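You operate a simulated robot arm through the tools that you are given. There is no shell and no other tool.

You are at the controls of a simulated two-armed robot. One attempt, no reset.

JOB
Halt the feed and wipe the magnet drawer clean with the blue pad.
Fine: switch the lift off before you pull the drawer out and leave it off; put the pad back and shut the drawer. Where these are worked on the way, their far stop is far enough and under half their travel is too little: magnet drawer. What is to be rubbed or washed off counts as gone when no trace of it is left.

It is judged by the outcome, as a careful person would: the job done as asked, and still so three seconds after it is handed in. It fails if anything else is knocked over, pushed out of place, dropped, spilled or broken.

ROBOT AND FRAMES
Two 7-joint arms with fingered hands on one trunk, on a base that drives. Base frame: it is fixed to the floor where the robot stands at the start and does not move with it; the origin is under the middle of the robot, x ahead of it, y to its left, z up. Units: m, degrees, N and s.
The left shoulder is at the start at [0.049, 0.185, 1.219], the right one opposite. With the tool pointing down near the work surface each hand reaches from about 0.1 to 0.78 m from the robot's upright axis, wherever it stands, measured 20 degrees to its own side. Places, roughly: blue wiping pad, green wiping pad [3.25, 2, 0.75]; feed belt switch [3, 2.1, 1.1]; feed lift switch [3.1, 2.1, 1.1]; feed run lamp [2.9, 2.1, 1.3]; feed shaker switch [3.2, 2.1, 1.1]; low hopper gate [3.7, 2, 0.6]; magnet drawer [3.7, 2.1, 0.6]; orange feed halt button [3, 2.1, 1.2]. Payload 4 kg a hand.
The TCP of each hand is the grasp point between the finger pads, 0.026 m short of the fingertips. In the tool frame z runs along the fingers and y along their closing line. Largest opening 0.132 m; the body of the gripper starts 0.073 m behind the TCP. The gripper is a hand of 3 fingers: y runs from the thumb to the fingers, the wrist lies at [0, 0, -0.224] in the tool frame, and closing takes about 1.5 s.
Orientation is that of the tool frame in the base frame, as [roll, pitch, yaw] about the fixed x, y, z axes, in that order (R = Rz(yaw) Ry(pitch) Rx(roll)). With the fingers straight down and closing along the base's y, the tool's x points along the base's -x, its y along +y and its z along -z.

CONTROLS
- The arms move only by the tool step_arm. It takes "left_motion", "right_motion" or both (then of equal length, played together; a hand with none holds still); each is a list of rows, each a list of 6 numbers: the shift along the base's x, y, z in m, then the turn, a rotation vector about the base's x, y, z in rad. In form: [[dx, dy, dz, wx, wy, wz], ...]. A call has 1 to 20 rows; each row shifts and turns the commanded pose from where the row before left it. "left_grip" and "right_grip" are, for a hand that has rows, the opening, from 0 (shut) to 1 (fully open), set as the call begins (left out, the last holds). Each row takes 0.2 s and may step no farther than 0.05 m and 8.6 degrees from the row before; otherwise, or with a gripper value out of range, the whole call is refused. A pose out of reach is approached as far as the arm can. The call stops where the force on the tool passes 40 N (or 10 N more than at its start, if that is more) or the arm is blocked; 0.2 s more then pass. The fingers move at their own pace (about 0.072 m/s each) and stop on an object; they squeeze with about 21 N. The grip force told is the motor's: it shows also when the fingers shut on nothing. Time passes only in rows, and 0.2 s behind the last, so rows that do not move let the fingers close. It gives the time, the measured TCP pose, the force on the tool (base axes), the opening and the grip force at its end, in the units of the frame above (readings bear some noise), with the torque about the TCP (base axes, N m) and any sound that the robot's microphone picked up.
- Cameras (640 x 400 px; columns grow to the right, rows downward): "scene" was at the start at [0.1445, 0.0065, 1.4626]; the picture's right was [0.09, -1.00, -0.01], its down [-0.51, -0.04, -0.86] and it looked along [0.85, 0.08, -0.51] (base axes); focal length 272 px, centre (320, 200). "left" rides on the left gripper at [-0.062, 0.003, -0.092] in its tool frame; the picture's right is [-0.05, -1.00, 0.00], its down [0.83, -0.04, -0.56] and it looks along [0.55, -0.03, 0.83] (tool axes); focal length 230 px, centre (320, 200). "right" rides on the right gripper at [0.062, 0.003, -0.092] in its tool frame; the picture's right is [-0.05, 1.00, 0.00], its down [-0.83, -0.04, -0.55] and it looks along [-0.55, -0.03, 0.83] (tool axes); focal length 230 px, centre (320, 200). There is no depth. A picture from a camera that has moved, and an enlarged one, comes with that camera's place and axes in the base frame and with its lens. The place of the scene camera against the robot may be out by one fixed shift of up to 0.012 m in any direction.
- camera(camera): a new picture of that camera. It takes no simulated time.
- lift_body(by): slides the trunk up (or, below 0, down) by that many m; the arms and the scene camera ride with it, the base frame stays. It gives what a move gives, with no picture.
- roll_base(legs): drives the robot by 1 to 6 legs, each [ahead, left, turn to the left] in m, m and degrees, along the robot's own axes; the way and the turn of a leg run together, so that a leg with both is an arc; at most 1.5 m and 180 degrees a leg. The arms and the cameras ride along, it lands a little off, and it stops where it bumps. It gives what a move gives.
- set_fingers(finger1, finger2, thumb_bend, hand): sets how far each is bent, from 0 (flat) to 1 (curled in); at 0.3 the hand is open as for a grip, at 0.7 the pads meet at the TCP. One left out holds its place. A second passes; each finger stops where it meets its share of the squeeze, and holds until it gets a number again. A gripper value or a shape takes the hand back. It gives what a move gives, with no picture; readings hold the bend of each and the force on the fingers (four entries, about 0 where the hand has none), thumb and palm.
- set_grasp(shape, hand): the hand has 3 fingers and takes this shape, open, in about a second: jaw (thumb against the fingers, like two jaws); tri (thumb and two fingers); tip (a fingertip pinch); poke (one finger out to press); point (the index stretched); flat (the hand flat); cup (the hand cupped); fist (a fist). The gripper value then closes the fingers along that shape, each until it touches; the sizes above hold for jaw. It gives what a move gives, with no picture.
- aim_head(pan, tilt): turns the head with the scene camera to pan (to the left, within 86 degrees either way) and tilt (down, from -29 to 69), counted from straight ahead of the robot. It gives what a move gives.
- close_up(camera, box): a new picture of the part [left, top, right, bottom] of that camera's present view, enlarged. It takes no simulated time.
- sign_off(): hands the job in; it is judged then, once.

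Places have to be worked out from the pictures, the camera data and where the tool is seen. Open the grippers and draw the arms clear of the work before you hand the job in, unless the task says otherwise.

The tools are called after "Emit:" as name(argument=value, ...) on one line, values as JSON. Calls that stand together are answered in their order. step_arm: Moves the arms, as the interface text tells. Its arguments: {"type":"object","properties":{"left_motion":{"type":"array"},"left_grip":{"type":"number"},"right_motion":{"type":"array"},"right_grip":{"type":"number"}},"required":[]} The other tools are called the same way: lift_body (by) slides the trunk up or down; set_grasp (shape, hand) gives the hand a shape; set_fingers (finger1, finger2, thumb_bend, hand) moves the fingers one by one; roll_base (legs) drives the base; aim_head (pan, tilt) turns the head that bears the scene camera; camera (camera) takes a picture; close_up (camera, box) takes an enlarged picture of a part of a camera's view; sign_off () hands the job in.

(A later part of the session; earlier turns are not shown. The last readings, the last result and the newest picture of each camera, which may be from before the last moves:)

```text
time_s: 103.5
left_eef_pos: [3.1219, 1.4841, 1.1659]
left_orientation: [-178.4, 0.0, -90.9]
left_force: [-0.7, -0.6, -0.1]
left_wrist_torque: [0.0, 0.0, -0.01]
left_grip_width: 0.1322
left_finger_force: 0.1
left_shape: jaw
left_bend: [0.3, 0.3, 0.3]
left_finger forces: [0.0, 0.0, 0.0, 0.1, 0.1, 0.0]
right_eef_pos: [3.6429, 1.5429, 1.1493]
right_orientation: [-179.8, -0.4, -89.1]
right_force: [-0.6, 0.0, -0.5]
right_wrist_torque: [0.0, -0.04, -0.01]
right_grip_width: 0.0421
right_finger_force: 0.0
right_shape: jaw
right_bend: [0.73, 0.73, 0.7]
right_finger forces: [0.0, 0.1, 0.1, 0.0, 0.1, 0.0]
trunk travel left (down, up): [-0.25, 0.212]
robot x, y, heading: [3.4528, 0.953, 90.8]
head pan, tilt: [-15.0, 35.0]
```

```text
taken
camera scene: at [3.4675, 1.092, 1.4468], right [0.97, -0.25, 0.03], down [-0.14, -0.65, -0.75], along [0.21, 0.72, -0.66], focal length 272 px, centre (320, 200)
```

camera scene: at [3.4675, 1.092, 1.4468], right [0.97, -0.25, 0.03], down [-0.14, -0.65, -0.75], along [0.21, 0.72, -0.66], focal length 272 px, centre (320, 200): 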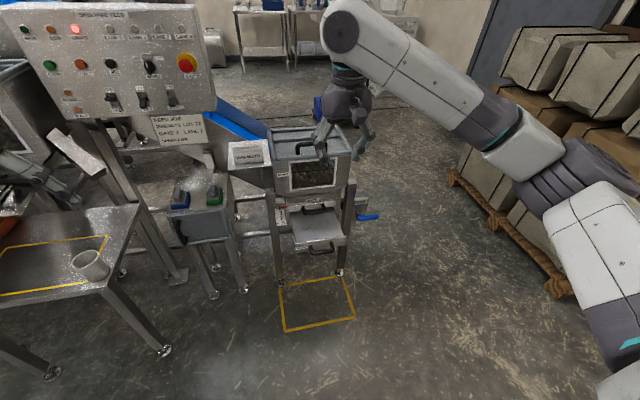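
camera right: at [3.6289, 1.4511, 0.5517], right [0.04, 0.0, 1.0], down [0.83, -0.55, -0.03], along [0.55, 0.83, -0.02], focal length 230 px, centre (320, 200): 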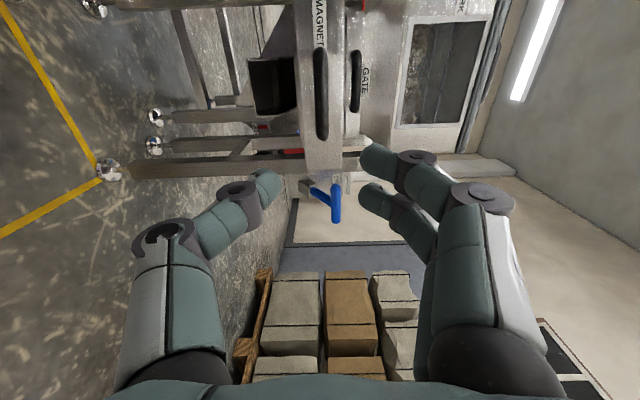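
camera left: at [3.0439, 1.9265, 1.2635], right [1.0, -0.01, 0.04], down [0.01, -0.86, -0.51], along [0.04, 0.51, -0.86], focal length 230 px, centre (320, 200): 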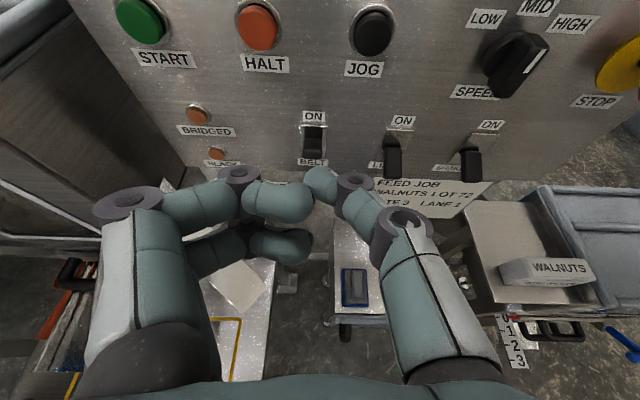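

The GUARD lamp is lit since the drawer is out, as expected. I now drive toward the pad stand so that the left hand can reach the blue pad near (3.15, 2.01, 0.73).

Emit:
roll_base(legs=[[0.34, 0.06, -0.6]])

Emit:
aim_head(pan=10, tilt=40)

Emit:
camera(camera="scene")

Emit:
camera(camera="left")

```text
time_s: 105.8
left_eef_pos: [3.0659, 1.8273, 1.1673]
left_orientation: [-178.5, 0.0, -91.3]
left_force: [0.5, -0.4, 0.1]
left_wrist_torque: [0.02, -0.03, 0.0]
left_grip_width: 0.1318
left_finger_force: 0.0
left_shape: jaw
left_bend: [0.3, 0.3, 0.3]
left_finger forces: [0.1, 0.0, 0.0, 0.0, 0.0, 0.0]
right_eef_pos: [3.5854, 1.8847, 1.1497]
right_orientation: [-179.8, -0.3, -89.6]
right_force: [-0.1, -0.5, -0.5]
right_wrist_torque: [0.01, 0.0, 0.0]
right_grip_width: 0.0419
right_finger_force: 0.1
right_shape: jaw
right_bend: [0.73, 0.73, 0.7]
right_finger forces: [0.1, 0.1, 0.1, 0.0, 0.2, 0.0]
trunk travel left (down, up): [-0.25, 0.212]
robot x, y, heading: [3.392, 1.2931, 90.4]
head pan, tilt: [-15.0, 35.0]
```

```text
time_s: 106.7
left_eef_pos: [3.0663, 1.828, 1.1679]
left_orientation: [-178.6, -0.1, -91.3]
left_force: [-0.5, -0.4, -0.1]
left_wrist_torque: [-0.02, -0.03, 0.01]
left_grip_width: 0.1318
left_finger_force: 0.0
left_shape: jaw
left_bend: [0.3, 0.3, 0.3]
left_finger forces: [0.0, 0.0, 0.0, 0.1, 0.1, 0.0]
right_eef_pos: [3.587, 1.8848, 1.1499]
right_orientation: [-180.0, -0.3, -89.6]
right_force: [0.1, -0.9, 0.5]
right_wrist_torque: [-0.01, -0.01, 0.02]
right_grip_width: 0.0421
right_finger_force: 0.0
right_shape: jaw
right_bend: [0.73, 0.73, 0.7]
right_finger forces: [0.1, 0.0, 0.0, 0.0, 0.0, 0.1]
trunk travel left (down, up): [-0.25, 0.212]
robot x, y, heading: [3.3909, 1.2938, 90.2]
head pan, tilt: [10.0, 40.0]
```

```text
taken
camera scene: at [3.3713, 1.4311, 1.4393], right [0.98, 0.18, -0.02], down [0.11, -0.72, -0.69], along [-0.14, 0.67, -0.73], focal length 272 px, centre (320, 200)
```

scene: 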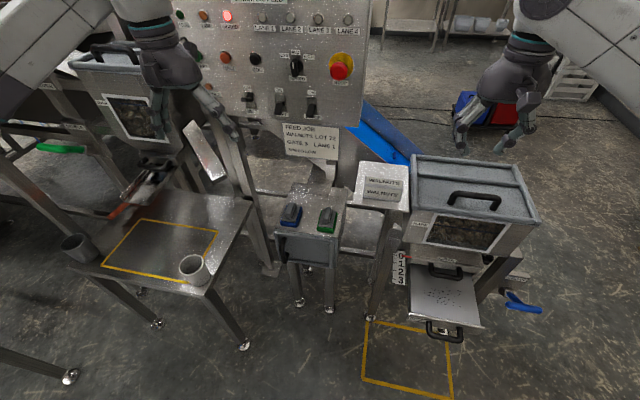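

```text
taken
camera left: at [3.0608, 1.8879, 1.2593], right [1.0, 0.03, 0.03], down [0.01, -0.83, 0.56], along [0.04, -0.56, -0.83], focal length 230 px, centre (320, 200)
```

left: 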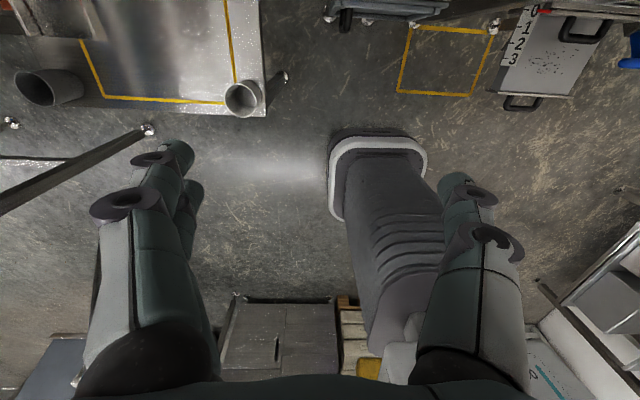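

I enlarge the pads from this viewpoint to fix their place, and the drawer plate too.

Emit:
close_up(camera="scene", box=[265, 180, 355, 250])

Emit:
close_up(camera="scene", box=[370, 220, 530, 350])

```text
5.71 times, centred on (310, 215) of scene
camera zoom: at [3.3713, 1.4311, 1.4393], right [0.98, 0.18, -0.02], down [0.11, -0.72, -0.69], along [-0.14, 0.67, -0.73], focal length 1554 px, centre (377, 114)
```

zoom: 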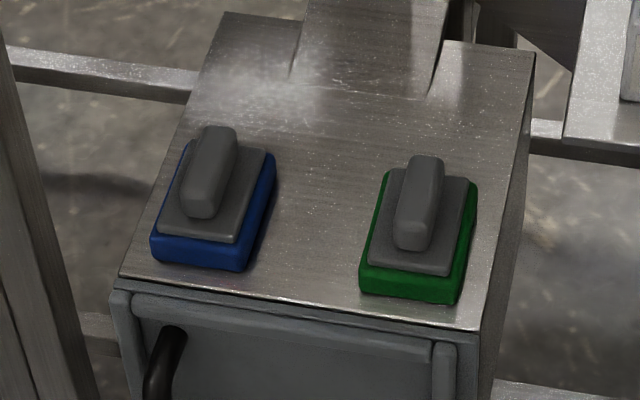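

```text
3.08 times, centred on (450, 285) of scene
camera zoom: at [3.3713, 1.4311, 1.4393], right [0.98, 0.18, -0.02], down [0.11, -0.72, -0.69], along [-0.14, 0.67, -0.73], focal length 837 px, centre (-80, -62)
```

zoom: 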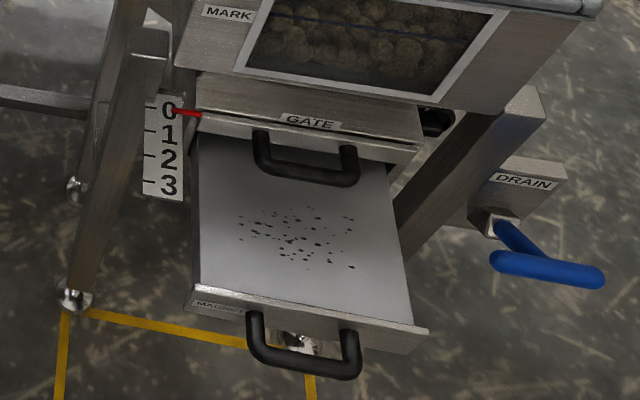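

The blue pad's knob is a bar along y at about (3.15, 2.005), top near z ≈ 0.757. I bring the base 0.06 m closer so the left hand reaches it comfortably, then move the hand low in front of the stand with a slight forward tilt to see it by the hand camera.

Emit:
roll_base(legs=[[0.06, 0.0, 0.0]])

Emit:
step_arm(left_motion=[[0.01, 0.0, -0.03, 0.06, 0, 0], [0.01, 0.0, -0.03, 0.06, 0, 0], [0.01, 0.0, -0.03, 0.06, 0, 0], [0.01, 0.0, -0.03, 0.02, 0, 0], [0.01, 0.0, -0.03, 0, 0, 0], [0.01, 0.0, -0.03, 0, 0, 0], [0.01, 0.0, -0.03, 0, 0, 0], [0.01, 0.0, -0.03, 0, 0, 0]], left_grip=0.65)

Emit:
camera(camera="scene")

Emit:
camera(camera="left")

```text
time_s: 107.6
left_eef_pos: [3.0643, 1.8852, 1.1688]
left_orientation: [-178.6, 0.1, -91.3]
left_force: [0.5, -0.9, -0.5]
left_wrist_torque: [0.0, 0.02, 0.02]
left_grip_width: 0.1318
left_finger_force: 0.1
left_shape: jaw
left_bend: [0.3, 0.3, 0.3]
left_finger forces: [0.0, 0.1, 0.0, 0.0, 0.0, 0.1]
right_eef_pos: [3.5854, 1.9412, 1.1504]
right_orientation: [-180.0, -0.2, -89.5]
right_force: [-0.5, 0.2, -0.2]
right_wrist_torque: [0.0, 0.01, 0.02]
right_grip_width: 0.0421
right_finger_force: 0.1
right_shape: jaw
right_bend: [0.73, 0.73, 0.7]
right_finger forces: [0.1, 0.0, 0.1, 0.0, 0.1, 0.0]
trunk travel left (down, up): [-0.25, 0.212]
robot x, y, heading: [3.3904, 1.3557, 90.3]
head pan, tilt: [10.0, 40.0]
```

```text
time_s: 109.4
left_eef_pos: [3.1451, 1.8866, 0.9267]
left_orientation: [-178.8, 11.4, -91.3]
left_force: [-0.2, 0.1, 0.5]
left_wrist_torque: [-0.02, 0.0, 0.01]
left_grip_width: 0.0862
left_finger_force: 0.1
left_shape: jaw
left_bend: [0.7, 0.7, 0.67]
left_finger forces: [0.1, 0.1, 0.0, 0.0, 0.0, 0.0]
right_eef_pos: [3.5856, 1.9446, 1.1491]
right_orientation: [179.9, -0.3, -89.5]
right_force: [1.3, 0.5, 0.0]
right_wrist_torque: [-0.03, -0.02, 0.02]
right_grip_width: 0.042
right_finger_force: 0.0
right_shape: jaw
right_bend: [0.73, 0.73, 0.7]
right_finger forces: [0.0, 0.1, 0.0, 0.0, 0.0, 0.1]
trunk travel left (down, up): [-0.25, 0.212]
robot x, y, heading: [3.3915, 1.3543, 90.4]
head pan, tilt: [10.0, 40.0]
```

```text
taken
camera scene: at [3.3709, 1.4914, 1.4391], right [0.98, 0.18, -0.02], down [0.12, -0.72, -0.69], along [-0.14, 0.67, -0.73], focal length 272 px, centre (320, 200)
```

scene: 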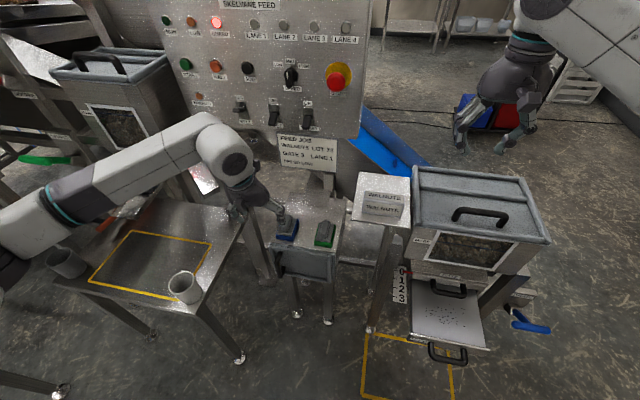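

```text
taken
camera left: at [3.1399, 1.9276, 1.0298], right [1.0, 0.02, 0.03], down [0.01, -0.92, 0.38], along [0.04, -0.38, -0.92], focal length 230 px, centre (320, 200)
```

left: 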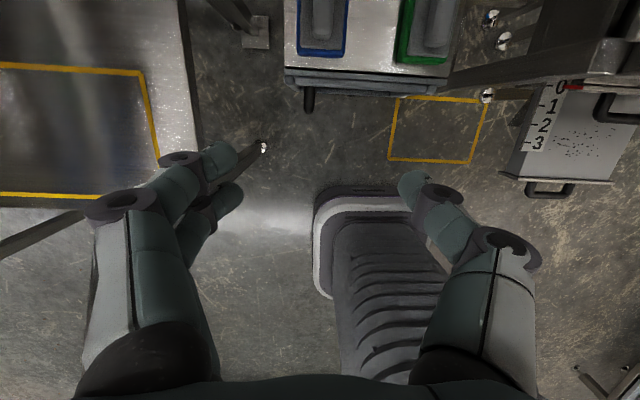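

The hand camera shows the blue pad's middle at x ≈ 3.151 with its front edge at y ≈ 1.98. I move forward and lower, above the pad, then look again.

Emit:
step_arm(left_motion=[[0.001, 0.02, -0.01, 0, 0, 0], [0.001, 0.02, -0.01, 0, 0, 0], [0.001, 0.02, -0.01, 0, 0, 0], [0.001, 0.02, -0.01, 0, 0, 0], [0.001, 0.02, -0.01, 0, 0, 0]])

Emit:
camera(camera="left")

Emit:
close_up(camera="scene", box=[200, 130, 380, 260])

```text
time_s: 110.6
left_eef_pos: [3.1513, 1.9864, 0.8768]
left_orientation: [-178.8, 11.4, -91.4]
left_force: [-0.3, 0.5, -0.7]
left_wrist_torque: [-0.01, -0.02, -0.02]
left_grip_width: 0.0862
left_finger_force: 0.0
left_shape: jaw
left_bend: [0.7, 0.7, 0.67]
left_finger forces: [0.1, 0.0, 0.0, 0.0, 0.0, 0.0]
right_eef_pos: [3.586, 1.944, 1.1487]
right_orientation: [-180.0, -0.3, -89.6]
right_force: [0.0, 0.5, -0.6]
right_wrist_torque: [-0.02, 0.01, 0.02]
right_grip_width: 0.0421
right_finger_force: 0.1
right_shape: jaw
right_bend: [0.73, 0.73, 0.7]
right_finger forces: [0.0, 0.0, 0.1, 0.1, 0.1, 0.0]
trunk travel left (down, up): [-0.25, 0.212]
robot x, y, heading: [3.392, 1.3575, 90.4]
head pan, tilt: [10.0, 40.0]
```

```text
taken
camera left: at [3.1466, 2.0265, 0.9799], right [1.0, 0.02, 0.03], down [0.01, -0.92, 0.38], along [0.04, -0.38, -0.92], focal length 230 px, centre (320, 200)
```

left: 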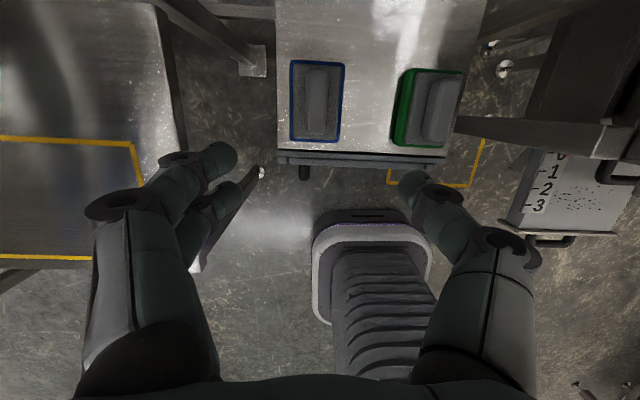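

```text
3.08 times, centred on (290, 195) of scene
camera zoom: at [3.3711, 1.4911, 1.4392], right [0.98, 0.18, -0.02], down [0.12, -0.72, -0.69], along [-0.14, 0.67, -0.73], focal length 837 px, centre (412, 215)
```

zoom: 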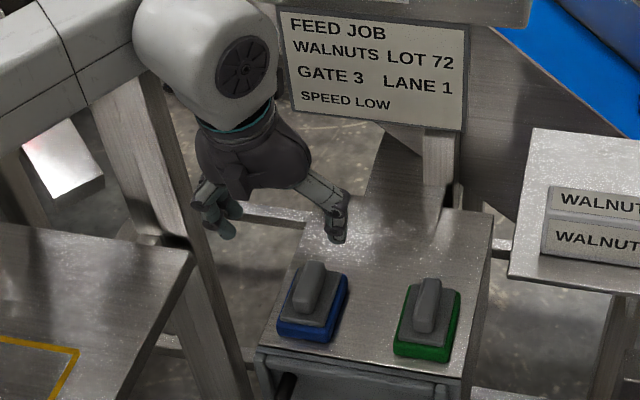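

The pad's middle is at about (3.151, 2.026), standing on the stand top at z ≈ 0.70. I move above it and come down to z ≈ 0.80 with the fingers narrowed to about 0.05 m so they close on the knob only.

Emit:
step_arm(left_motion=[[0, 0.013, -0.01, 0, 0, 0], [0, 0.013, -0.015, 0, 0, 0], [0, 0.013, -0.02, 0, 0, 0], [0, 0, -0.02, 0, 0, 0], [0, 0, -0.01, 0, 0, 0], [0, 0, 0, 0, 0, 0]], left_grip=0.38)

Emit:
camera(camera="left")

Emit:
close_up(camera="scene", box=[230, 150, 350, 250])

```text
time_s: 112.0
left_eef_pos: [3.1501, 2.0245, 0.8031]
left_orientation: [-178.8, 11.4, -91.4]
left_force: [-0.4, 0.1, -0.2]
left_wrist_torque: [0.01, 0.02, -0.01]
left_grip_width: 0.0507
left_finger_force: 0.0
left_shape: jaw
left_bend: [0.73, 0.73, 0.7]
left_finger forces: [0.1, 0.0, 0.0, 0.0, 0.0, 0.1]
right_eef_pos: [3.5857, 1.944, 1.1486]
right_orientation: [180.0, -0.2, -89.5]
right_force: [0.6, 1.2, 0.6]
right_wrist_torque: [-0.02, 0.01, 0.03]
right_grip_width: 0.0423
right_finger_force: 0.1
right_shape: jaw
right_bend: [0.73, 0.73, 0.7]
right_finger forces: [0.0, 0.0, 0.1, 0.0, 0.0, 0.1]
trunk travel left (down, up): [-0.25, 0.212]
robot x, y, heading: [3.3886, 1.3575, 90.3]
head pan, tilt: [10.0, 40.0]
```

```text
taken
camera left: at [3.145, 2.0657, 0.9052], right [1.0, 0.02, 0.03], down [0.01, -0.92, 0.38], along [0.04, -0.38, -0.92], focal length 230 px, centre (320, 200)
```

left: 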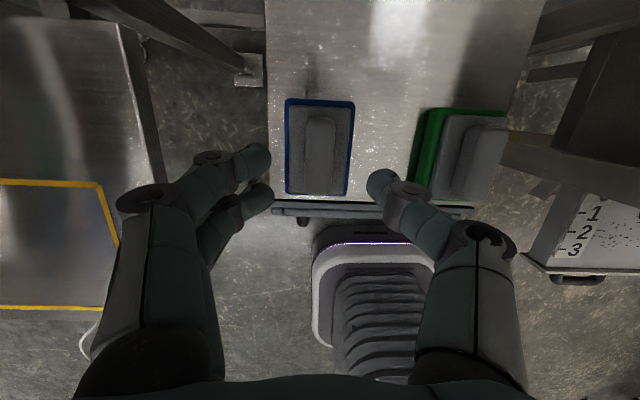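

```text
4.00 times, centred on (290, 200) of scene
camera zoom: at [3.3708, 1.4905, 1.4393], right [0.98, 0.18, -0.02], down [0.12, -0.72, -0.69], along [-0.14, 0.67, -0.73], focal length 1088 px, centre (440, 200)
```

zoom: 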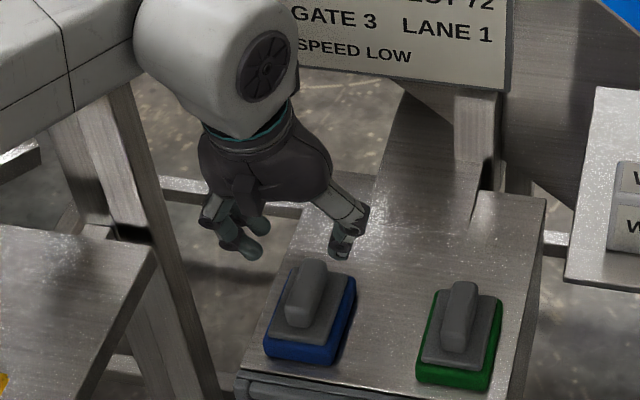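

The knob lies centred between the fingers (pad middle y ≈ 2.03). I come down slowly until the fingertips are just above the grey plate, checking the force.

Emit:
step_arm(left_motion=[[0.001, 0.005, -0.01, 0, 0, 0], [0, 0, -0.01, 0, 0, 0], [0, 0, -0.01, 0, 0, 0], [0, 0, -0.005, 0, 0, 0]])

Emit:
camera(camera="left")

Emit:
close_up(camera="scene", box=[230, 150, 350, 250])

```text
time_s: 113.0
left_eef_pos: [3.1494, 2.0312, 0.7679]
left_orientation: [-178.8, 11.4, -91.2]
left_force: [0.4, 0.1, -0.1]
left_wrist_torque: [0.01, -0.01, -0.01]
left_grip_width: 0.0505
left_finger_force: 0.0
left_shape: jaw
left_bend: [0.73, 0.73, 0.7]
left_finger forces: [0.0, 0.0, 0.0, 0.1, 0.1, 0.0]
right_eef_pos: [3.586, 1.9443, 1.1494]
right_orientation: [179.9, -0.2, -89.5]
right_force: [0.3, -0.2, 0.2]
right_wrist_torque: [-0.02, 0.02, 0.01]
right_grip_width: 0.0421
right_finger_force: 0.0
right_shape: jaw
right_bend: [0.73, 0.73, 0.7]
right_finger forces: [0.0, 0.0, 0.0, 0.0, 0.0, 0.0]
trunk travel left (down, up): [-0.25, 0.212]
robot x, y, heading: [3.3934, 1.3552, 90.2]
head pan, tilt: [10.0, 40.0]
```

```text
taken
camera left: at [3.1449, 2.0719, 0.8704], right [1.0, 0.02, 0.03], down [0.01, -0.92, 0.38], along [0.04, -0.38, -0.92], focal length 230 px, centre (320, 200)
```

left: 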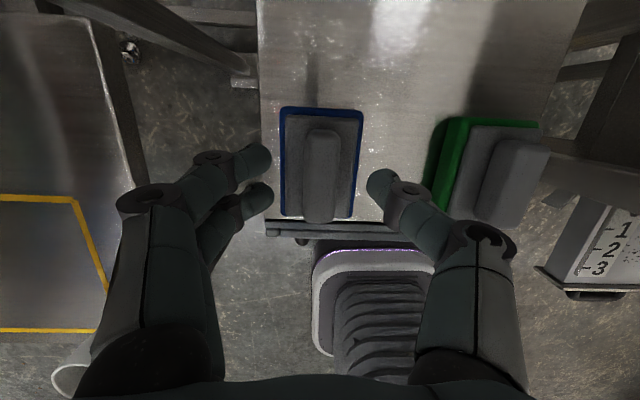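

```text
4.00 times, centred on (290, 200) of scene
camera zoom: at [3.3708, 1.4907, 1.4392], right [0.98, 0.18, -0.02], down [0.12, -0.72, -0.69], along [-0.14, 0.67, -0.73], focal length 1088 px, centre (440, 200)
```

zoom: 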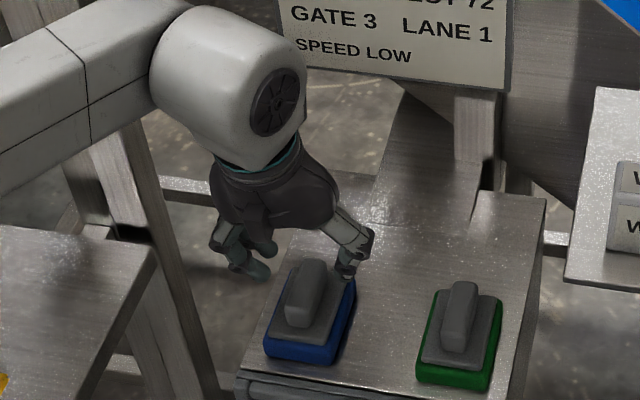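

The two cameras agree if the pad sits lower than I assumed (knob top z ≈ 0.737, blue layer top ≈ 0.70). I go down another 0.02 m and look.

Emit:
step_arm(left_motion=[[0, 0, -0.006, 0, 0, 0], [0, 0, -0.006, 0, 0, 0], [0, 0, -0.005, 0, 0, 0], [0, 0, 0, 0, 0, 0]])

Emit:
camera(camera="left")

Emit:
close_up(camera="scene", box=[250, 170, 330, 240])

```text
time_s: 114.0
left_eef_pos: [3.1494, 2.0318, 0.7498]
left_orientation: [-178.7, 11.4, -91.4]
left_force: [-0.2, 0.2, -0.7]
left_wrist_torque: [-0.02, 0.04, 0.01]
left_grip_width: 0.051
left_finger_force: 0.2
left_shape: jaw
left_bend: [0.73, 0.73, 0.7]
left_finger forces: [0.1, 0.1, 0.0, 0.0, 0.0, 0.1]
right_eef_pos: [3.5862, 1.9441, 1.1486]
right_orientation: [-179.9, -0.3, -89.5]
right_force: [-0.3, -0.1, 0.1]
right_wrist_torque: [0.02, 0.0, -0.02]
right_grip_width: 0.0421
right_finger_force: 0.1
right_shape: jaw
right_bend: [0.73, 0.73, 0.7]
right_finger forces: [0.0, 0.0, 0.0, 0.0, 0.0, 0.0]
trunk travel left (down, up): [-0.25, 0.212]
robot x, y, heading: [3.3938, 1.3568, 90.3]
head pan, tilt: [10.0, 40.0]
```

```text
taken
camera left: at [3.1456, 2.0724, 0.8531], right [1.0, 0.02, 0.03], down [0.01, -0.92, 0.38], along [0.04, -0.38, -0.92], focal length 230 px, centre (320, 200)
```

left: 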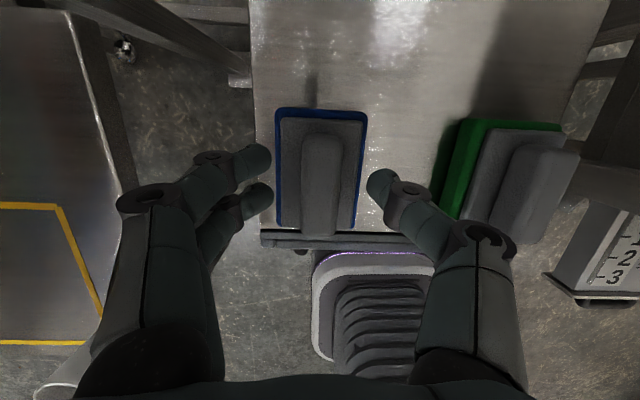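

```text
5.71 times, centred on (290, 205) of scene
camera zoom: at [3.3708, 1.4905, 1.4393], right [0.98, 0.18, -0.02], down [0.12, -0.72, -0.69], along [-0.14, 0.67, -0.73], focal length 1554 px, centre (491, 171)
```

zoom: 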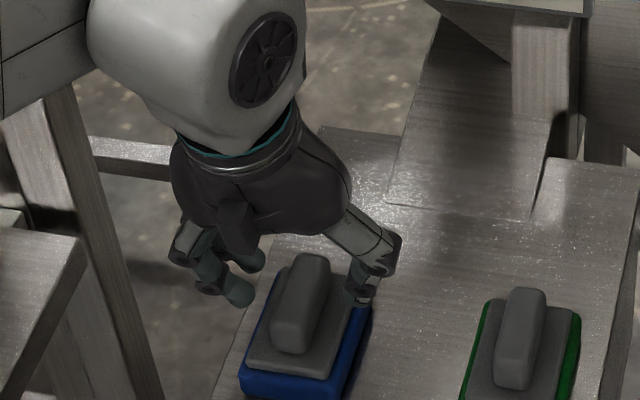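

The fingertips are about level with the knob top. I descend another 0.014 m in small steps.

Emit:
step_arm(left_motion=[[0.001, 0, -0.005, 0, 0, 0], [0, 0, -0.005, 0, 0, 0], [0, 0, -0.004, 0, 0, 0], [0, 0, 0, 0, 0, 0]])

Emit:
camera(camera="left")

Emit:
close_up(camera="scene", box=[250, 170, 330, 240])

```text
time_s: 115.0
left_eef_pos: [3.152, 2.0303, 0.735]
left_orientation: [-178.6, 11.4, -91.4]
left_force: [0.4, 0.1, -0.2]
left_wrist_torque: [0.02, -0.01, -0.03]
left_grip_width: 0.0507
left_finger_force: 0.0
left_shape: jaw
left_bend: [0.73, 0.73, 0.7]
left_finger forces: [0.0, 0.0, 0.0, 0.0, 0.1, 0.0]
right_eef_pos: [3.5845, 1.9437, 1.1482]
right_orientation: [-179.9, -0.3, -89.5]
right_force: [0.0, -0.1, 0.3]
right_wrist_torque: [0.03, 0.03, -0.03]
right_grip_width: 0.0421
right_finger_force: 0.0
right_shape: jaw
right_bend: [0.73, 0.73, 0.7]
right_finger forces: [0.1, 0.1, 0.0, 0.0, 0.0, 0.0]
trunk travel left (down, up): [-0.25, 0.212]
robot x, y, heading: [3.3949, 1.3502, 90.0]
head pan, tilt: [10.0, 40.0]
```

```text
taken
camera left: at [3.1468, 2.0721, 0.8385], right [1.0, 0.02, 0.03], down [0.01, -0.92, 0.38], along [0.04, -0.38, -0.92], focal length 230 px, centre (320, 200)
```

left: 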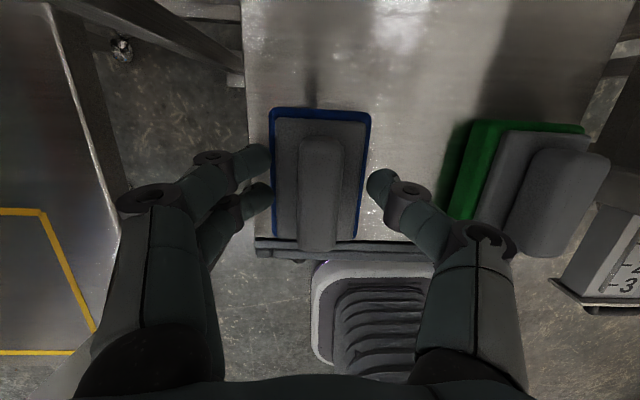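

```text
5.71 times, centred on (290, 205) of scene
camera zoom: at [3.3708, 1.4905, 1.4393], right [0.98, 0.18, -0.02], down [0.12, -0.72, -0.69], along [-0.14, 0.67, -0.73], focal length 1554 px, centre (491, 171)
```

zoom: 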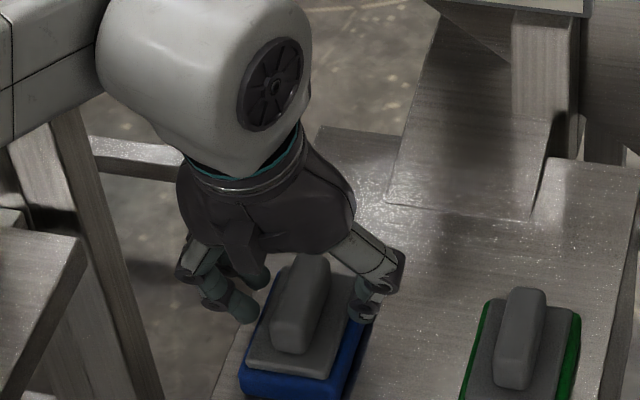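

The fingertips are now about level with the lower edge of the grey plate. I rise 8 mm so they are just above the plate, then close on the knob.

Emit:
step_arm(left_motion=[[0, 0, 0.008, 0, 0, 0], [0, 0, 0, 0, 0, 0]])

Emit:
step_arm(left_motion=[[0, 0, 0, 0, 0, 0], [0, 0, 0, 0, 0, 0], [0, 0, 0, 0, 0, 0], [0, 0, 0, 0, 0, 0], [0, 0, 0, 0, 0, 0], [0, 0, 0, 0, 0, 0]], left_grip=0.0)

Emit:
camera(camera="left")

Emit:
close_up(camera="scene", box=[250, 170, 330, 240])

```text
time_s: 115.6
left_eef_pos: [3.151, 2.0316, 0.743]
left_orientation: [-178.7, 11.5, -91.2]
left_force: [0.3, 0.4, -0.5]
left_wrist_torque: [-0.01, 0.03, -0.02]
left_grip_width: 0.0505
left_finger_force: 0.0
left_shape: jaw
left_bend: [0.73, 0.73, 0.7]
left_finger forces: [0.0, 0.1, 0.0, 0.0, 0.0, 0.1]
right_eef_pos: [3.5861, 1.9439, 1.1486]
right_orientation: [-180.0, -0.4, -89.6]
right_force: [-0.3, -0.8, -0.1]
right_wrist_torque: [-0.04, -0.03, -0.01]
right_grip_width: 0.042
right_finger_force: 0.0
right_shape: jaw
right_bend: [0.73, 0.73, 0.7]
right_finger forces: [0.1, 0.0, 0.0, 0.1, 0.0, 0.1]
trunk travel left (down, up): [-0.25, 0.212]
robot x, y, heading: [3.3899, 1.3553, 90.2]
head pan, tilt: [10.0, 40.0]
```

```text
time_s: 117.0
left_eef_pos: [3.1504, 2.0328, 0.7427]
left_orientation: [-178.7, 11.4, -91.3]
left_force: [-0.3, -0.1, 0.0]
left_wrist_torque: [0.0, 0.01, 0.01]
left_grip_width: 0.0168
left_finger_force: 21.5
left_shape: jaw
left_bend: [0.72, 0.72, 0.7]
left_finger forces: [9.4, 9.4, 0.0, 0.0, 18.7, 0.0]
right_eef_pos: [3.585, 1.9433, 1.1482]
right_orientation: [-179.9, -0.3, -89.6]
right_force: [-0.5, 0.3, 0.6]
right_wrist_torque: [-0.01, 0.0, 0.01]
right_grip_width: 0.0419
right_finger_force: 0.0
right_shape: jaw
right_bend: [0.73, 0.73, 0.7]
right_finger forces: [0.0, 0.0, 0.2, 0.0, 0.1, 0.1]
trunk travel left (down, up): [-0.25, 0.212]
robot x, y, heading: [3.3892, 1.35, 90.3]
head pan, tilt: [10.0, 40.0]
```

```text
taken
camera left: at [3.1465, 2.0717, 0.8466], right [1.0, 0.02, 0.03], down [0.01, -0.92, 0.38], along [0.04, -0.38, -0.92], focal length 230 px, centre (320, 200)
```

left: 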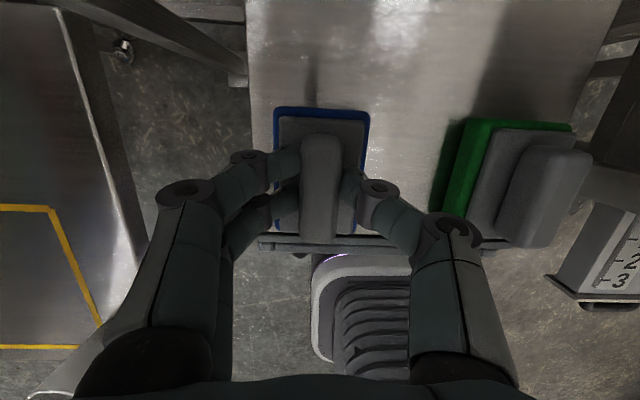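

```text
5.71 times, centred on (290, 205) of scene
camera zoom: at [3.3708, 1.4906, 1.4392], right [0.98, 0.18, -0.02], down [0.12, -0.72, -0.69], along [-0.14, 0.67, -0.73], focal length 1554 px, centre (491, 171)
```

zoom: 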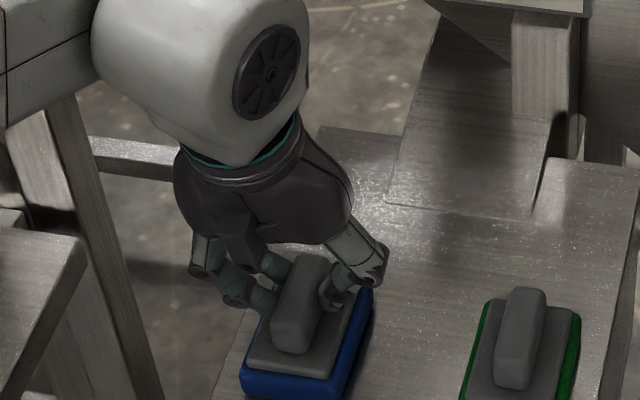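

The knob is gripped (0.017 m wide, balanced 9.4/9.4/18.7 N) with TCP at (3.1504, 2.033, 0.743) — the pose to return to. I lift the pad straight up and draw it back from the stand.

Emit:
step_arm(left_motion=[[0, 0, 0.01, 0, 0, 0], [0, 0, 0.02, 0, 0, 0], [0, 0, 0.03, 0, 0, 0], [0, 0, 0.03, 0, 0, 0], [0, -0.03, 0.02, 0, 0, 0], [0, -0.04, 0, 0, 0, 0], [0, -0.04, 0, 0, 0, 0], [0, -0.04, 0, 0, 0, 0], [0, -0.03, 0, 0, 0, 0]])

Emit:
camera(camera="left")

Emit:
camera(camera="scene")

```text
time_s: 119.0
left_eef_pos: [3.1531, 1.8502, 0.8536]
left_orientation: [-178.7, 11.6, -91.3]
left_force: [-0.4, -0.8, -0.9]
left_wrist_torque: [0.01, -0.02, 0.02]
left_grip_width: 0.0167
left_finger_force: 20.5
left_shape: jaw
left_bend: [0.72, 0.72, 0.7]
left_finger forces: [9.4, 9.4, 0.0, 0.0, 18.7, 0.0]
right_eef_pos: [3.5849, 1.9442, 1.1491]
right_orientation: [-179.9, -0.4, -89.5]
right_force: [-0.2, -0.5, -1.1]
right_wrist_torque: [-0.02, 0.0, -0.03]
right_grip_width: 0.0417
right_finger_force: 0.0
right_shape: jaw
right_bend: [0.73, 0.73, 0.7]
right_finger forces: [0.1, 0.0, 0.0, 0.1, 0.0, 0.0]
trunk travel left (down, up): [-0.25, 0.212]
robot x, y, heading: [3.3904, 1.3521, 90.3]
head pan, tilt: [10.0, 40.0]
```

```text
taken
camera left: at [3.1479, 1.8907, 0.9572], right [1.0, 0.02, 0.03], down [0.01, -0.93, 0.38], along [0.04, -0.38, -0.92], focal length 230 px, centre (320, 200)
```

left: 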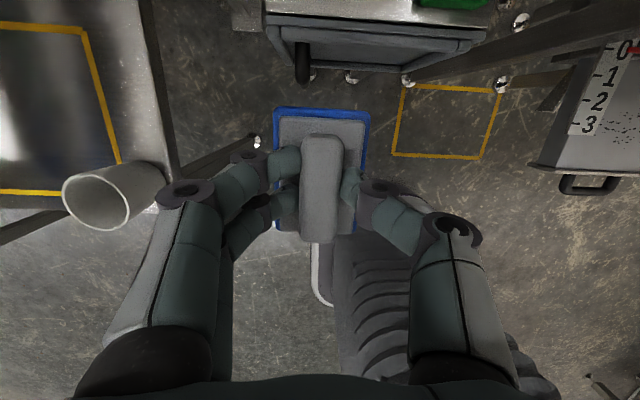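

```text
taken
camera scene: at [3.3706, 1.4899, 1.4393], right [0.98, 0.18, -0.02], down [0.12, -0.72, -0.69], along [-0.14, 0.67, -0.73], focal length 272 px, centre (320, 200)
```

scene: 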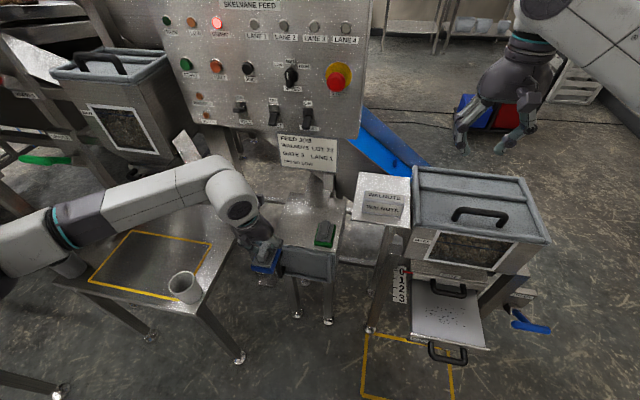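

The pad is held firmly. I back off a little and drive right so that the left hand comes in front of the open drawer, the pad staying well above it.

Emit:
roll_base(legs=[[-0.12, 0.0, 0.0], [0.0, -0.42, 0.0]])

Emit:
aim_head(pan=12, tilt=50)

Emit:
camera(camera="scene")

Emit:
camera(camera="left")

```text
time_s: 122.5
left_eef_pos: [3.5711, 1.7291, 0.8536]
left_orientation: [-178.7, 11.4, -90.9]
left_force: [-0.3, 0.0, -0.4]
left_wrist_torque: [-0.03, -0.03, 0.01]
left_grip_width: 0.017
left_finger_force: 21.2
left_shape: jaw
left_bend: [0.72, 0.72, 0.7]
left_finger forces: [9.4, 9.4, 0.0, 0.0, 18.8, 0.1]
right_eef_pos: [4.0023, 1.8266, 1.1492]
right_orientation: [179.9, -0.3, -89.0]
right_force: [0.2, 0.8, -0.3]
right_wrist_torque: [-0.01, -0.03, -0.01]
right_grip_width: 0.0419
right_finger_force: 0.0
right_shape: jaw
right_bend: [0.73, 0.73, 0.7]
right_finger forces: [0.0, 0.0, 0.0, 0.1, 0.0, 0.1]
trunk travel left (down, up): [-0.25, 0.212]
robot x, y, heading: [3.8156, 1.2388, 90.7]
head pan, tilt: [10.0, 40.0]
```

```text
time_s: 123.2
left_eef_pos: [3.5712, 1.7287, 0.8549]
left_orientation: [-178.8, 11.4, -90.8]
left_force: [0.0, -0.8, -0.3]
left_wrist_torque: [-0.02, -0.01, -0.03]
left_grip_width: 0.0167
left_finger_force: 20.9
left_shape: jaw
left_bend: [0.72, 0.72, 0.7]
left_finger forces: [9.3, 9.5, 0.0, 0.0, 18.8, 0.0]
right_eef_pos: [4.0022, 1.8261, 1.1489]
right_orientation: [-180.0, -0.3, -89.0]
right_force: [0.3, -0.5, 0.3]
right_wrist_torque: [0.02, -0.01, -0.01]
right_grip_width: 0.0419
right_finger_force: 0.0
right_shape: jaw
right_bend: [0.73, 0.73, 0.7]
right_finger forces: [0.0, 0.1, 0.0, 0.0, 0.0, 0.0]
trunk travel left (down, up): [-0.25, 0.212]
robot x, y, heading: [3.8134, 1.2371, 90.9]
head pan, tilt: [12.0, 50.0]
```

```text
taken
camera scene: at [3.7909, 1.3614, 1.4262], right [0.98, 0.22, -0.02], down [0.17, -0.82, -0.55], along [-0.14, 0.53, -0.83], focal length 272 px, centre (320, 200)
```

scene: 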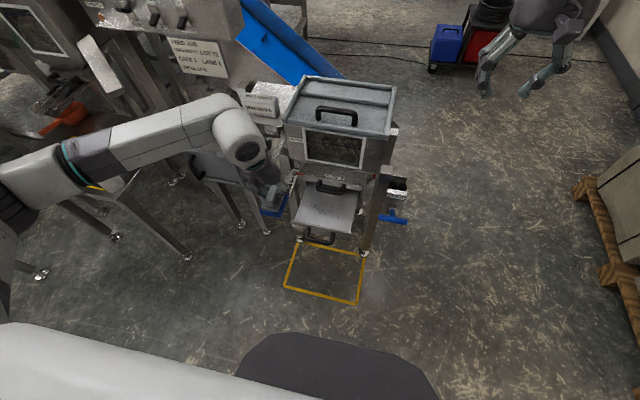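

```text
taken
camera left: at [3.5657, 1.7704, 0.9566], right [1.0, 0.03, 0.03], down [0.02, -0.92, 0.38], along [0.04, -0.38, -0.92], focal length 230 px, centre (320, 200)
```

left: 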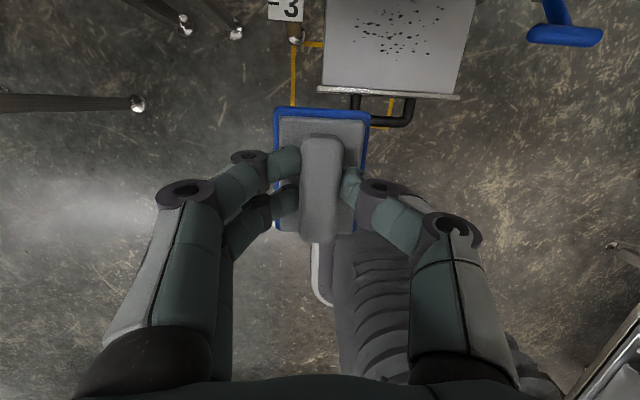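

From the hand camera the filings lie at x ≈ 3.615–3.745, y ≈ 1.84–1.91. I move the pad over the patch and come down to z ≈ 0.70, watching the gate handle and the scale plate.

Emit:
step_arm(left_motion=[[0.018, 0.02, 0, 0, 0, 0], [0.018, 0.025, 0, 0, 0, 0], [0.018, 0.025, 0, 0, 0, 0], [0.018, 0.025, -0.01, 0, 0, 0], [0.017, 0.025, -0.02, 0, 0, 0], [0, 0.0, -0.03, 0, 0, 0], [0, 0, -0.03, 0, 0, 0], [0, 0, -0.03, 0, 0, 0], [0, 0, -0.03, 0, 0, 0]])

Emit:
camera(camera="left")

Emit:
close_up(camera="scene", box=[220, 90, 420, 260])

```text
time_s: 125.2
left_eef_pos: [3.6589, 1.8494, 0.7023]
left_orientation: [-178.7, 11.4, -90.9]
left_force: [-0.1, 0.0, -0.6]
left_wrist_torque: [0.03, 0.01, 0.01]
left_grip_width: 0.0166
left_finger_force: 21.3
left_shape: jaw
left_bend: [0.72, 0.72, 0.7]
left_finger forces: [9.4, 9.5, 0.0, 0.1, 18.8, 0.0]
right_eef_pos: [4.0029, 1.8259, 1.1493]
right_orientation: [179.9, -0.4, -89.0]
right_force: [0.4, 0.5, 1.2]
right_wrist_torque: [0.0, 0.05, -0.02]
right_grip_width: 0.042
right_finger_force: 0.1
right_shape: jaw
right_bend: [0.73, 0.73, 0.7]
right_finger forces: [0.1, 0.0, 0.0, 0.0, 0.0, 0.0]
trunk travel left (down, up): [-0.25, 0.212]
robot x, y, heading: [3.8133, 1.2363, 90.5]
head pan, tilt: [12.0, 50.0]
```

```text
taken
camera left: at [3.6541, 1.8896, 0.8059], right [1.0, 0.03, 0.03], down [0.02, -0.92, 0.38], along [0.04, -0.38, -0.92], focal length 230 px, centre (320, 200)
```

left: 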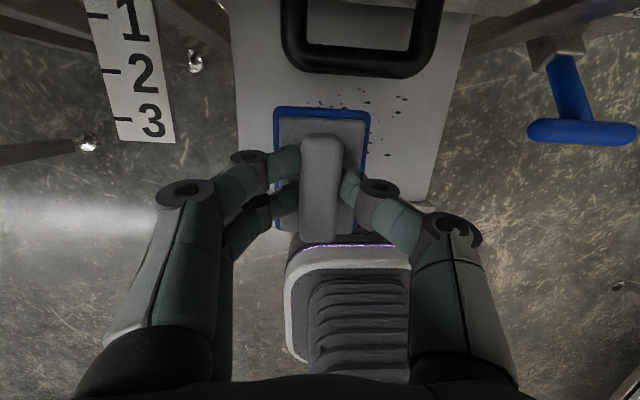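

```text
2.35 times, centred on (320, 175) of scene
camera zoom: at [3.7906, 1.3617, 1.4261], right [0.98, 0.22, -0.02], down [0.17, -0.82, -0.55], along [-0.14, 0.53, -0.83], focal length 640 px, centre (320, 259)
```

zoom: 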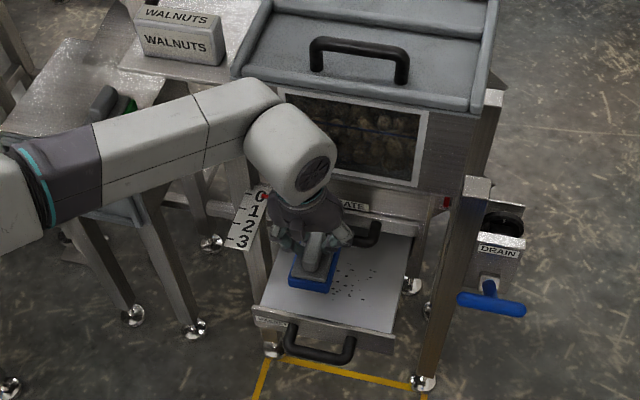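

The pad is over the patch with the gate handle just beyond it. I lower it gently toward the plate in small steps.

Emit:
step_arm(left_motion=[[0, 0, -0.015, 0, 0, 0], [0, 0, -0.015, 0, 0, 0], [0, 0, -0.01, 0, 0, 0], [0, 0, -0.01, 0, 0, 0]])

Emit:
camera(camera="left")

Emit:
close_up(camera="scene", box=[260, 140, 400, 260])

```text
time_s: 126.2
left_eef_pos: [3.6591, 1.8496, 0.6538]
left_orientation: [-178.8, 11.4, -90.8]
left_force: [-0.1, -0.5, -0.7]
left_wrist_torque: [-0.02, 0.02, 0.0]
left_grip_width: 0.0171
left_finger_force: 20.4
left_shape: jaw
left_bend: [0.72, 0.72, 0.7]
left_finger forces: [9.4, 9.5, 0.1, 0.0, 18.8, 0.0]
right_eef_pos: [4.0031, 1.8269, 1.1501]
right_orientation: [179.9, -0.2, -89.0]
right_force: [-0.8, -0.1, -0.5]
right_wrist_torque: [-0.01, 0.02, 0.0]
right_grip_width: 0.042
right_finger_force: 0.1
right_shape: jaw
right_bend: [0.73, 0.73, 0.7]
right_finger forces: [0.1, 0.0, 0.1, 0.0, 0.0, 0.0]
trunk travel left (down, up): [-0.25, 0.212]
robot x, y, heading: [3.8143, 1.2381, 90.7]
head pan, tilt: [12.0, 50.0]
```

```text
taken
camera left: at [3.6542, 1.8901, 0.7566], right [1.0, 0.03, 0.03], down [0.02, -0.92, 0.38], along [0.04, -0.38, -0.92], focal length 230 px, centre (320, 200)
```

left: 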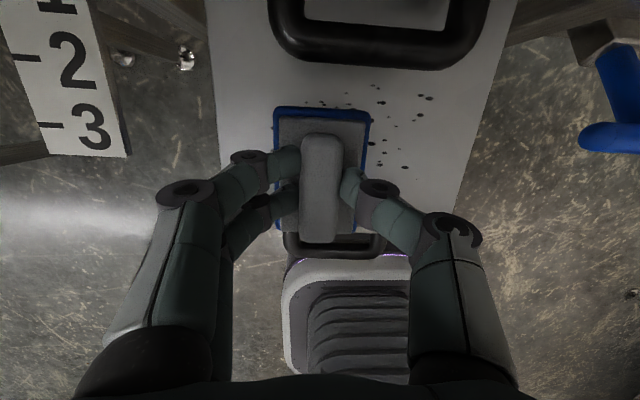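

```text
3.33 times, centred on (330, 200) of scene
camera zoom: at [3.7907, 1.3617, 1.4261], right [0.98, 0.22, -0.02], down [0.17, -0.82, -0.55], along [-0.14, 0.53, -0.83], focal length 907 px, centre (287, 200)
```

zoom: 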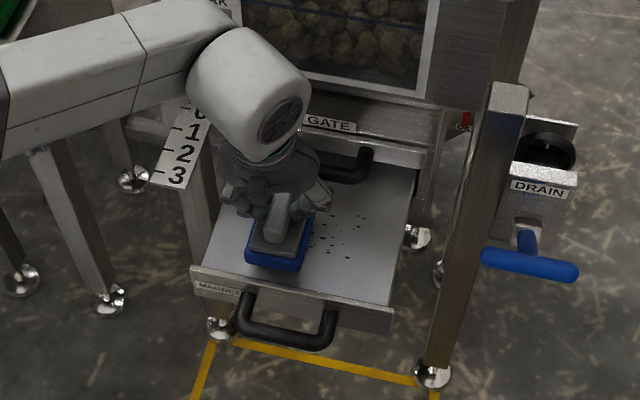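

Not yet in contact. I go on in smaller steps.

Emit:
step_arm(left_motion=[[0, 0, -0.006, 0, 0, 0], [0, 0, -0.006, 0, 0, 0], [0, 0, 0, 0, 0, 0]])

Emit:
step_arm(left_motion=[[0, 0, -0.004, 0, 0, 0], [0, 0, -0.004, 0, 0, 0], [0, 0, 0, 0, 0, 0]])

Emit:
close_up(camera="scene", box=[260, 140, 400, 260])

```text
time_s: 127.0
left_eef_pos: [3.6596, 1.8495, 0.6421]
left_orientation: [-178.7, 11.4, -90.8]
left_force: [-0.1, 0.6, 0.3]
left_wrist_torque: [0.0, 0.0, 0.04]
left_grip_width: 0.0168
left_finger_force: 21.4
left_shape: jaw
left_bend: [0.72, 0.72, 0.7]
left_finger forces: [9.3, 9.4, 0.0, 0.1, 18.8, 0.0]
right_eef_pos: [4.0031, 1.8267, 1.1501]
right_orientation: [179.9, -0.2, -89.0]
right_force: [-0.4, 0.7, 0.2]
right_wrist_torque: [0.02, 0.0, 0.04]
right_grip_width: 0.0419
right_finger_force: 0.0
right_shape: jaw
right_bend: [0.73, 0.73, 0.7]
right_finger forces: [0.1, 0.0, 0.0, 0.1, 0.0, 0.0]
trunk travel left (down, up): [-0.25, 0.212]
robot x, y, heading: [3.8098, 1.2346, 90.8]
head pan, tilt: [12.0, 50.0]
```

```text
time_s: 127.8
left_eef_pos: [3.6596, 1.85, 0.6349]
left_orientation: [-178.7, 11.5, -90.8]
left_force: [0.0, -0.1, 4.0]
left_wrist_torque: [-0.01, 0.03, -0.04]
left_grip_width: 0.0169
left_finger_force: 20.7
left_shape: jaw
left_bend: [0.72, 0.72, 0.7]
left_finger forces: [9.9, 9.9, 0.1, 0.0, 20.2, 0.0]
right_eef_pos: [4.0035, 1.8258, 1.1497]
right_orientation: [-179.9, -0.3, -89.1]
right_force: [-0.1, -0.1, -0.1]
right_wrist_torque: [0.01, 0.01, -0.06]
right_grip_width: 0.0421
right_finger_force: 0.0
right_shape: jaw
right_bend: [0.73, 0.73, 0.7]
right_finger forces: [0.1, 0.0, 0.0, 0.0, 0.0, 0.0]
trunk travel left (down, up): [-0.25, 0.212]
robot x, y, heading: [3.8158, 1.2333, 90.7]
head pan, tilt: [12.0, 50.0]
```

```text
3.33 times, centred on (330, 200) of scene
camera zoom: at [3.7908, 1.3609, 1.4263], right [0.98, 0.22, -0.02], down [0.17, -0.82, -0.55], along [-0.14, 0.53, -0.83], focal length 907 px, centre (287, 200)
```

zoom: 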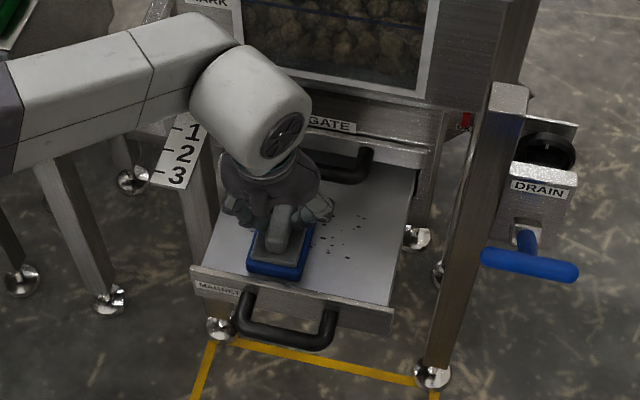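

Contact at z ≈ 0.635 with about 4 N. I shift back to the left rear end of the patch (y ≈ 1.868) and wipe along x to and fro with light pressure.

Emit:
step_arm(left_motion=[[0, 0, 0.01, 0, 0, 0], [-0.031, 0.016, 0, 0, 0, 0], [0, 0, -0.009, 0, 0, 0], [0, 0, -0.003, 0, 0, 0], [0.0167, 0, 0, 0, 0, 0], [0.0167, 0, 0, 0, 0, 0], [0.0167, 0, 0, 0, 0, 0], [0.0167, 0, 0, 0, 0, 0], [0.0167, 0, 0, 0, 0, 0], [0.0167, 0, 0, 0, 0, 0]])

Emit:
camera(camera="left")

Emit:
close_up(camera="scene", box=[260, 140, 400, 260])

```text
time_s: 130.0
left_eef_pos: [3.7294, 1.8663, 0.6332]
left_orientation: [-178.8, 11.5, -90.9]
left_force: [-6.4, -0.8, 23.7]
left_wrist_torque: [0.1, 0.27, 0.02]
left_grip_width: 0.019
left_finger_force: 20.8
left_shape: jaw
left_bend: [0.73, 0.73, 0.71]
left_finger forces: [14.0, 14.4, 0.0, 0.0, 21.3, 0.0]
right_eef_pos: [4.0023, 1.8244, 1.1503]
right_orientation: [179.9, -0.2, -88.9]
right_force: [-0.1, -0.3, 0.7]
right_wrist_torque: [-0.02, 0.03, 0.0]
right_grip_width: 0.042
right_finger_force: 0.0
right_shape: jaw
right_bend: [0.73, 0.73, 0.7]
right_finger forces: [0.0, 0.0, 0.1, 0.0, 0.0, 0.0]
trunk travel left (down, up): [-0.25, 0.212]
robot x, y, heading: [3.8163, 1.2354, 90.6]
head pan, tilt: [12.0, 50.0]
```

```text
taken
camera left: at [3.725, 1.906, 0.7358], right [1.0, 0.03, 0.03], down [0.02, -0.93, 0.38], along [0.04, -0.38, -0.93], focal length 230 px, centre (320, 200)
```

left: 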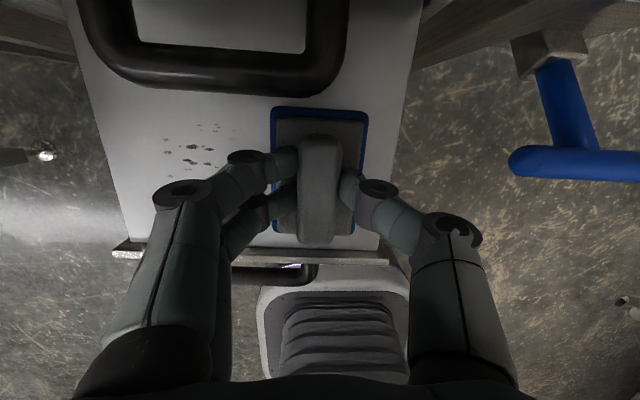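

```text
3.33 times, centred on (330, 200) of scene
camera zoom: at [3.791, 1.3587, 1.4265], right [0.98, 0.22, -0.02], down [0.17, -0.82, -0.55], along [-0.14, 0.54, -0.83], focal length 907 px, centre (287, 200)
```

zoom: 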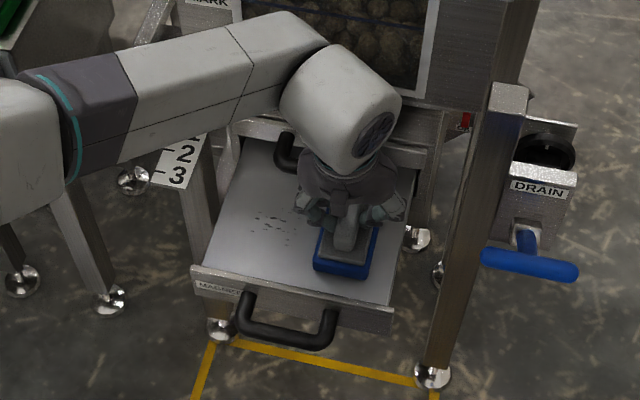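

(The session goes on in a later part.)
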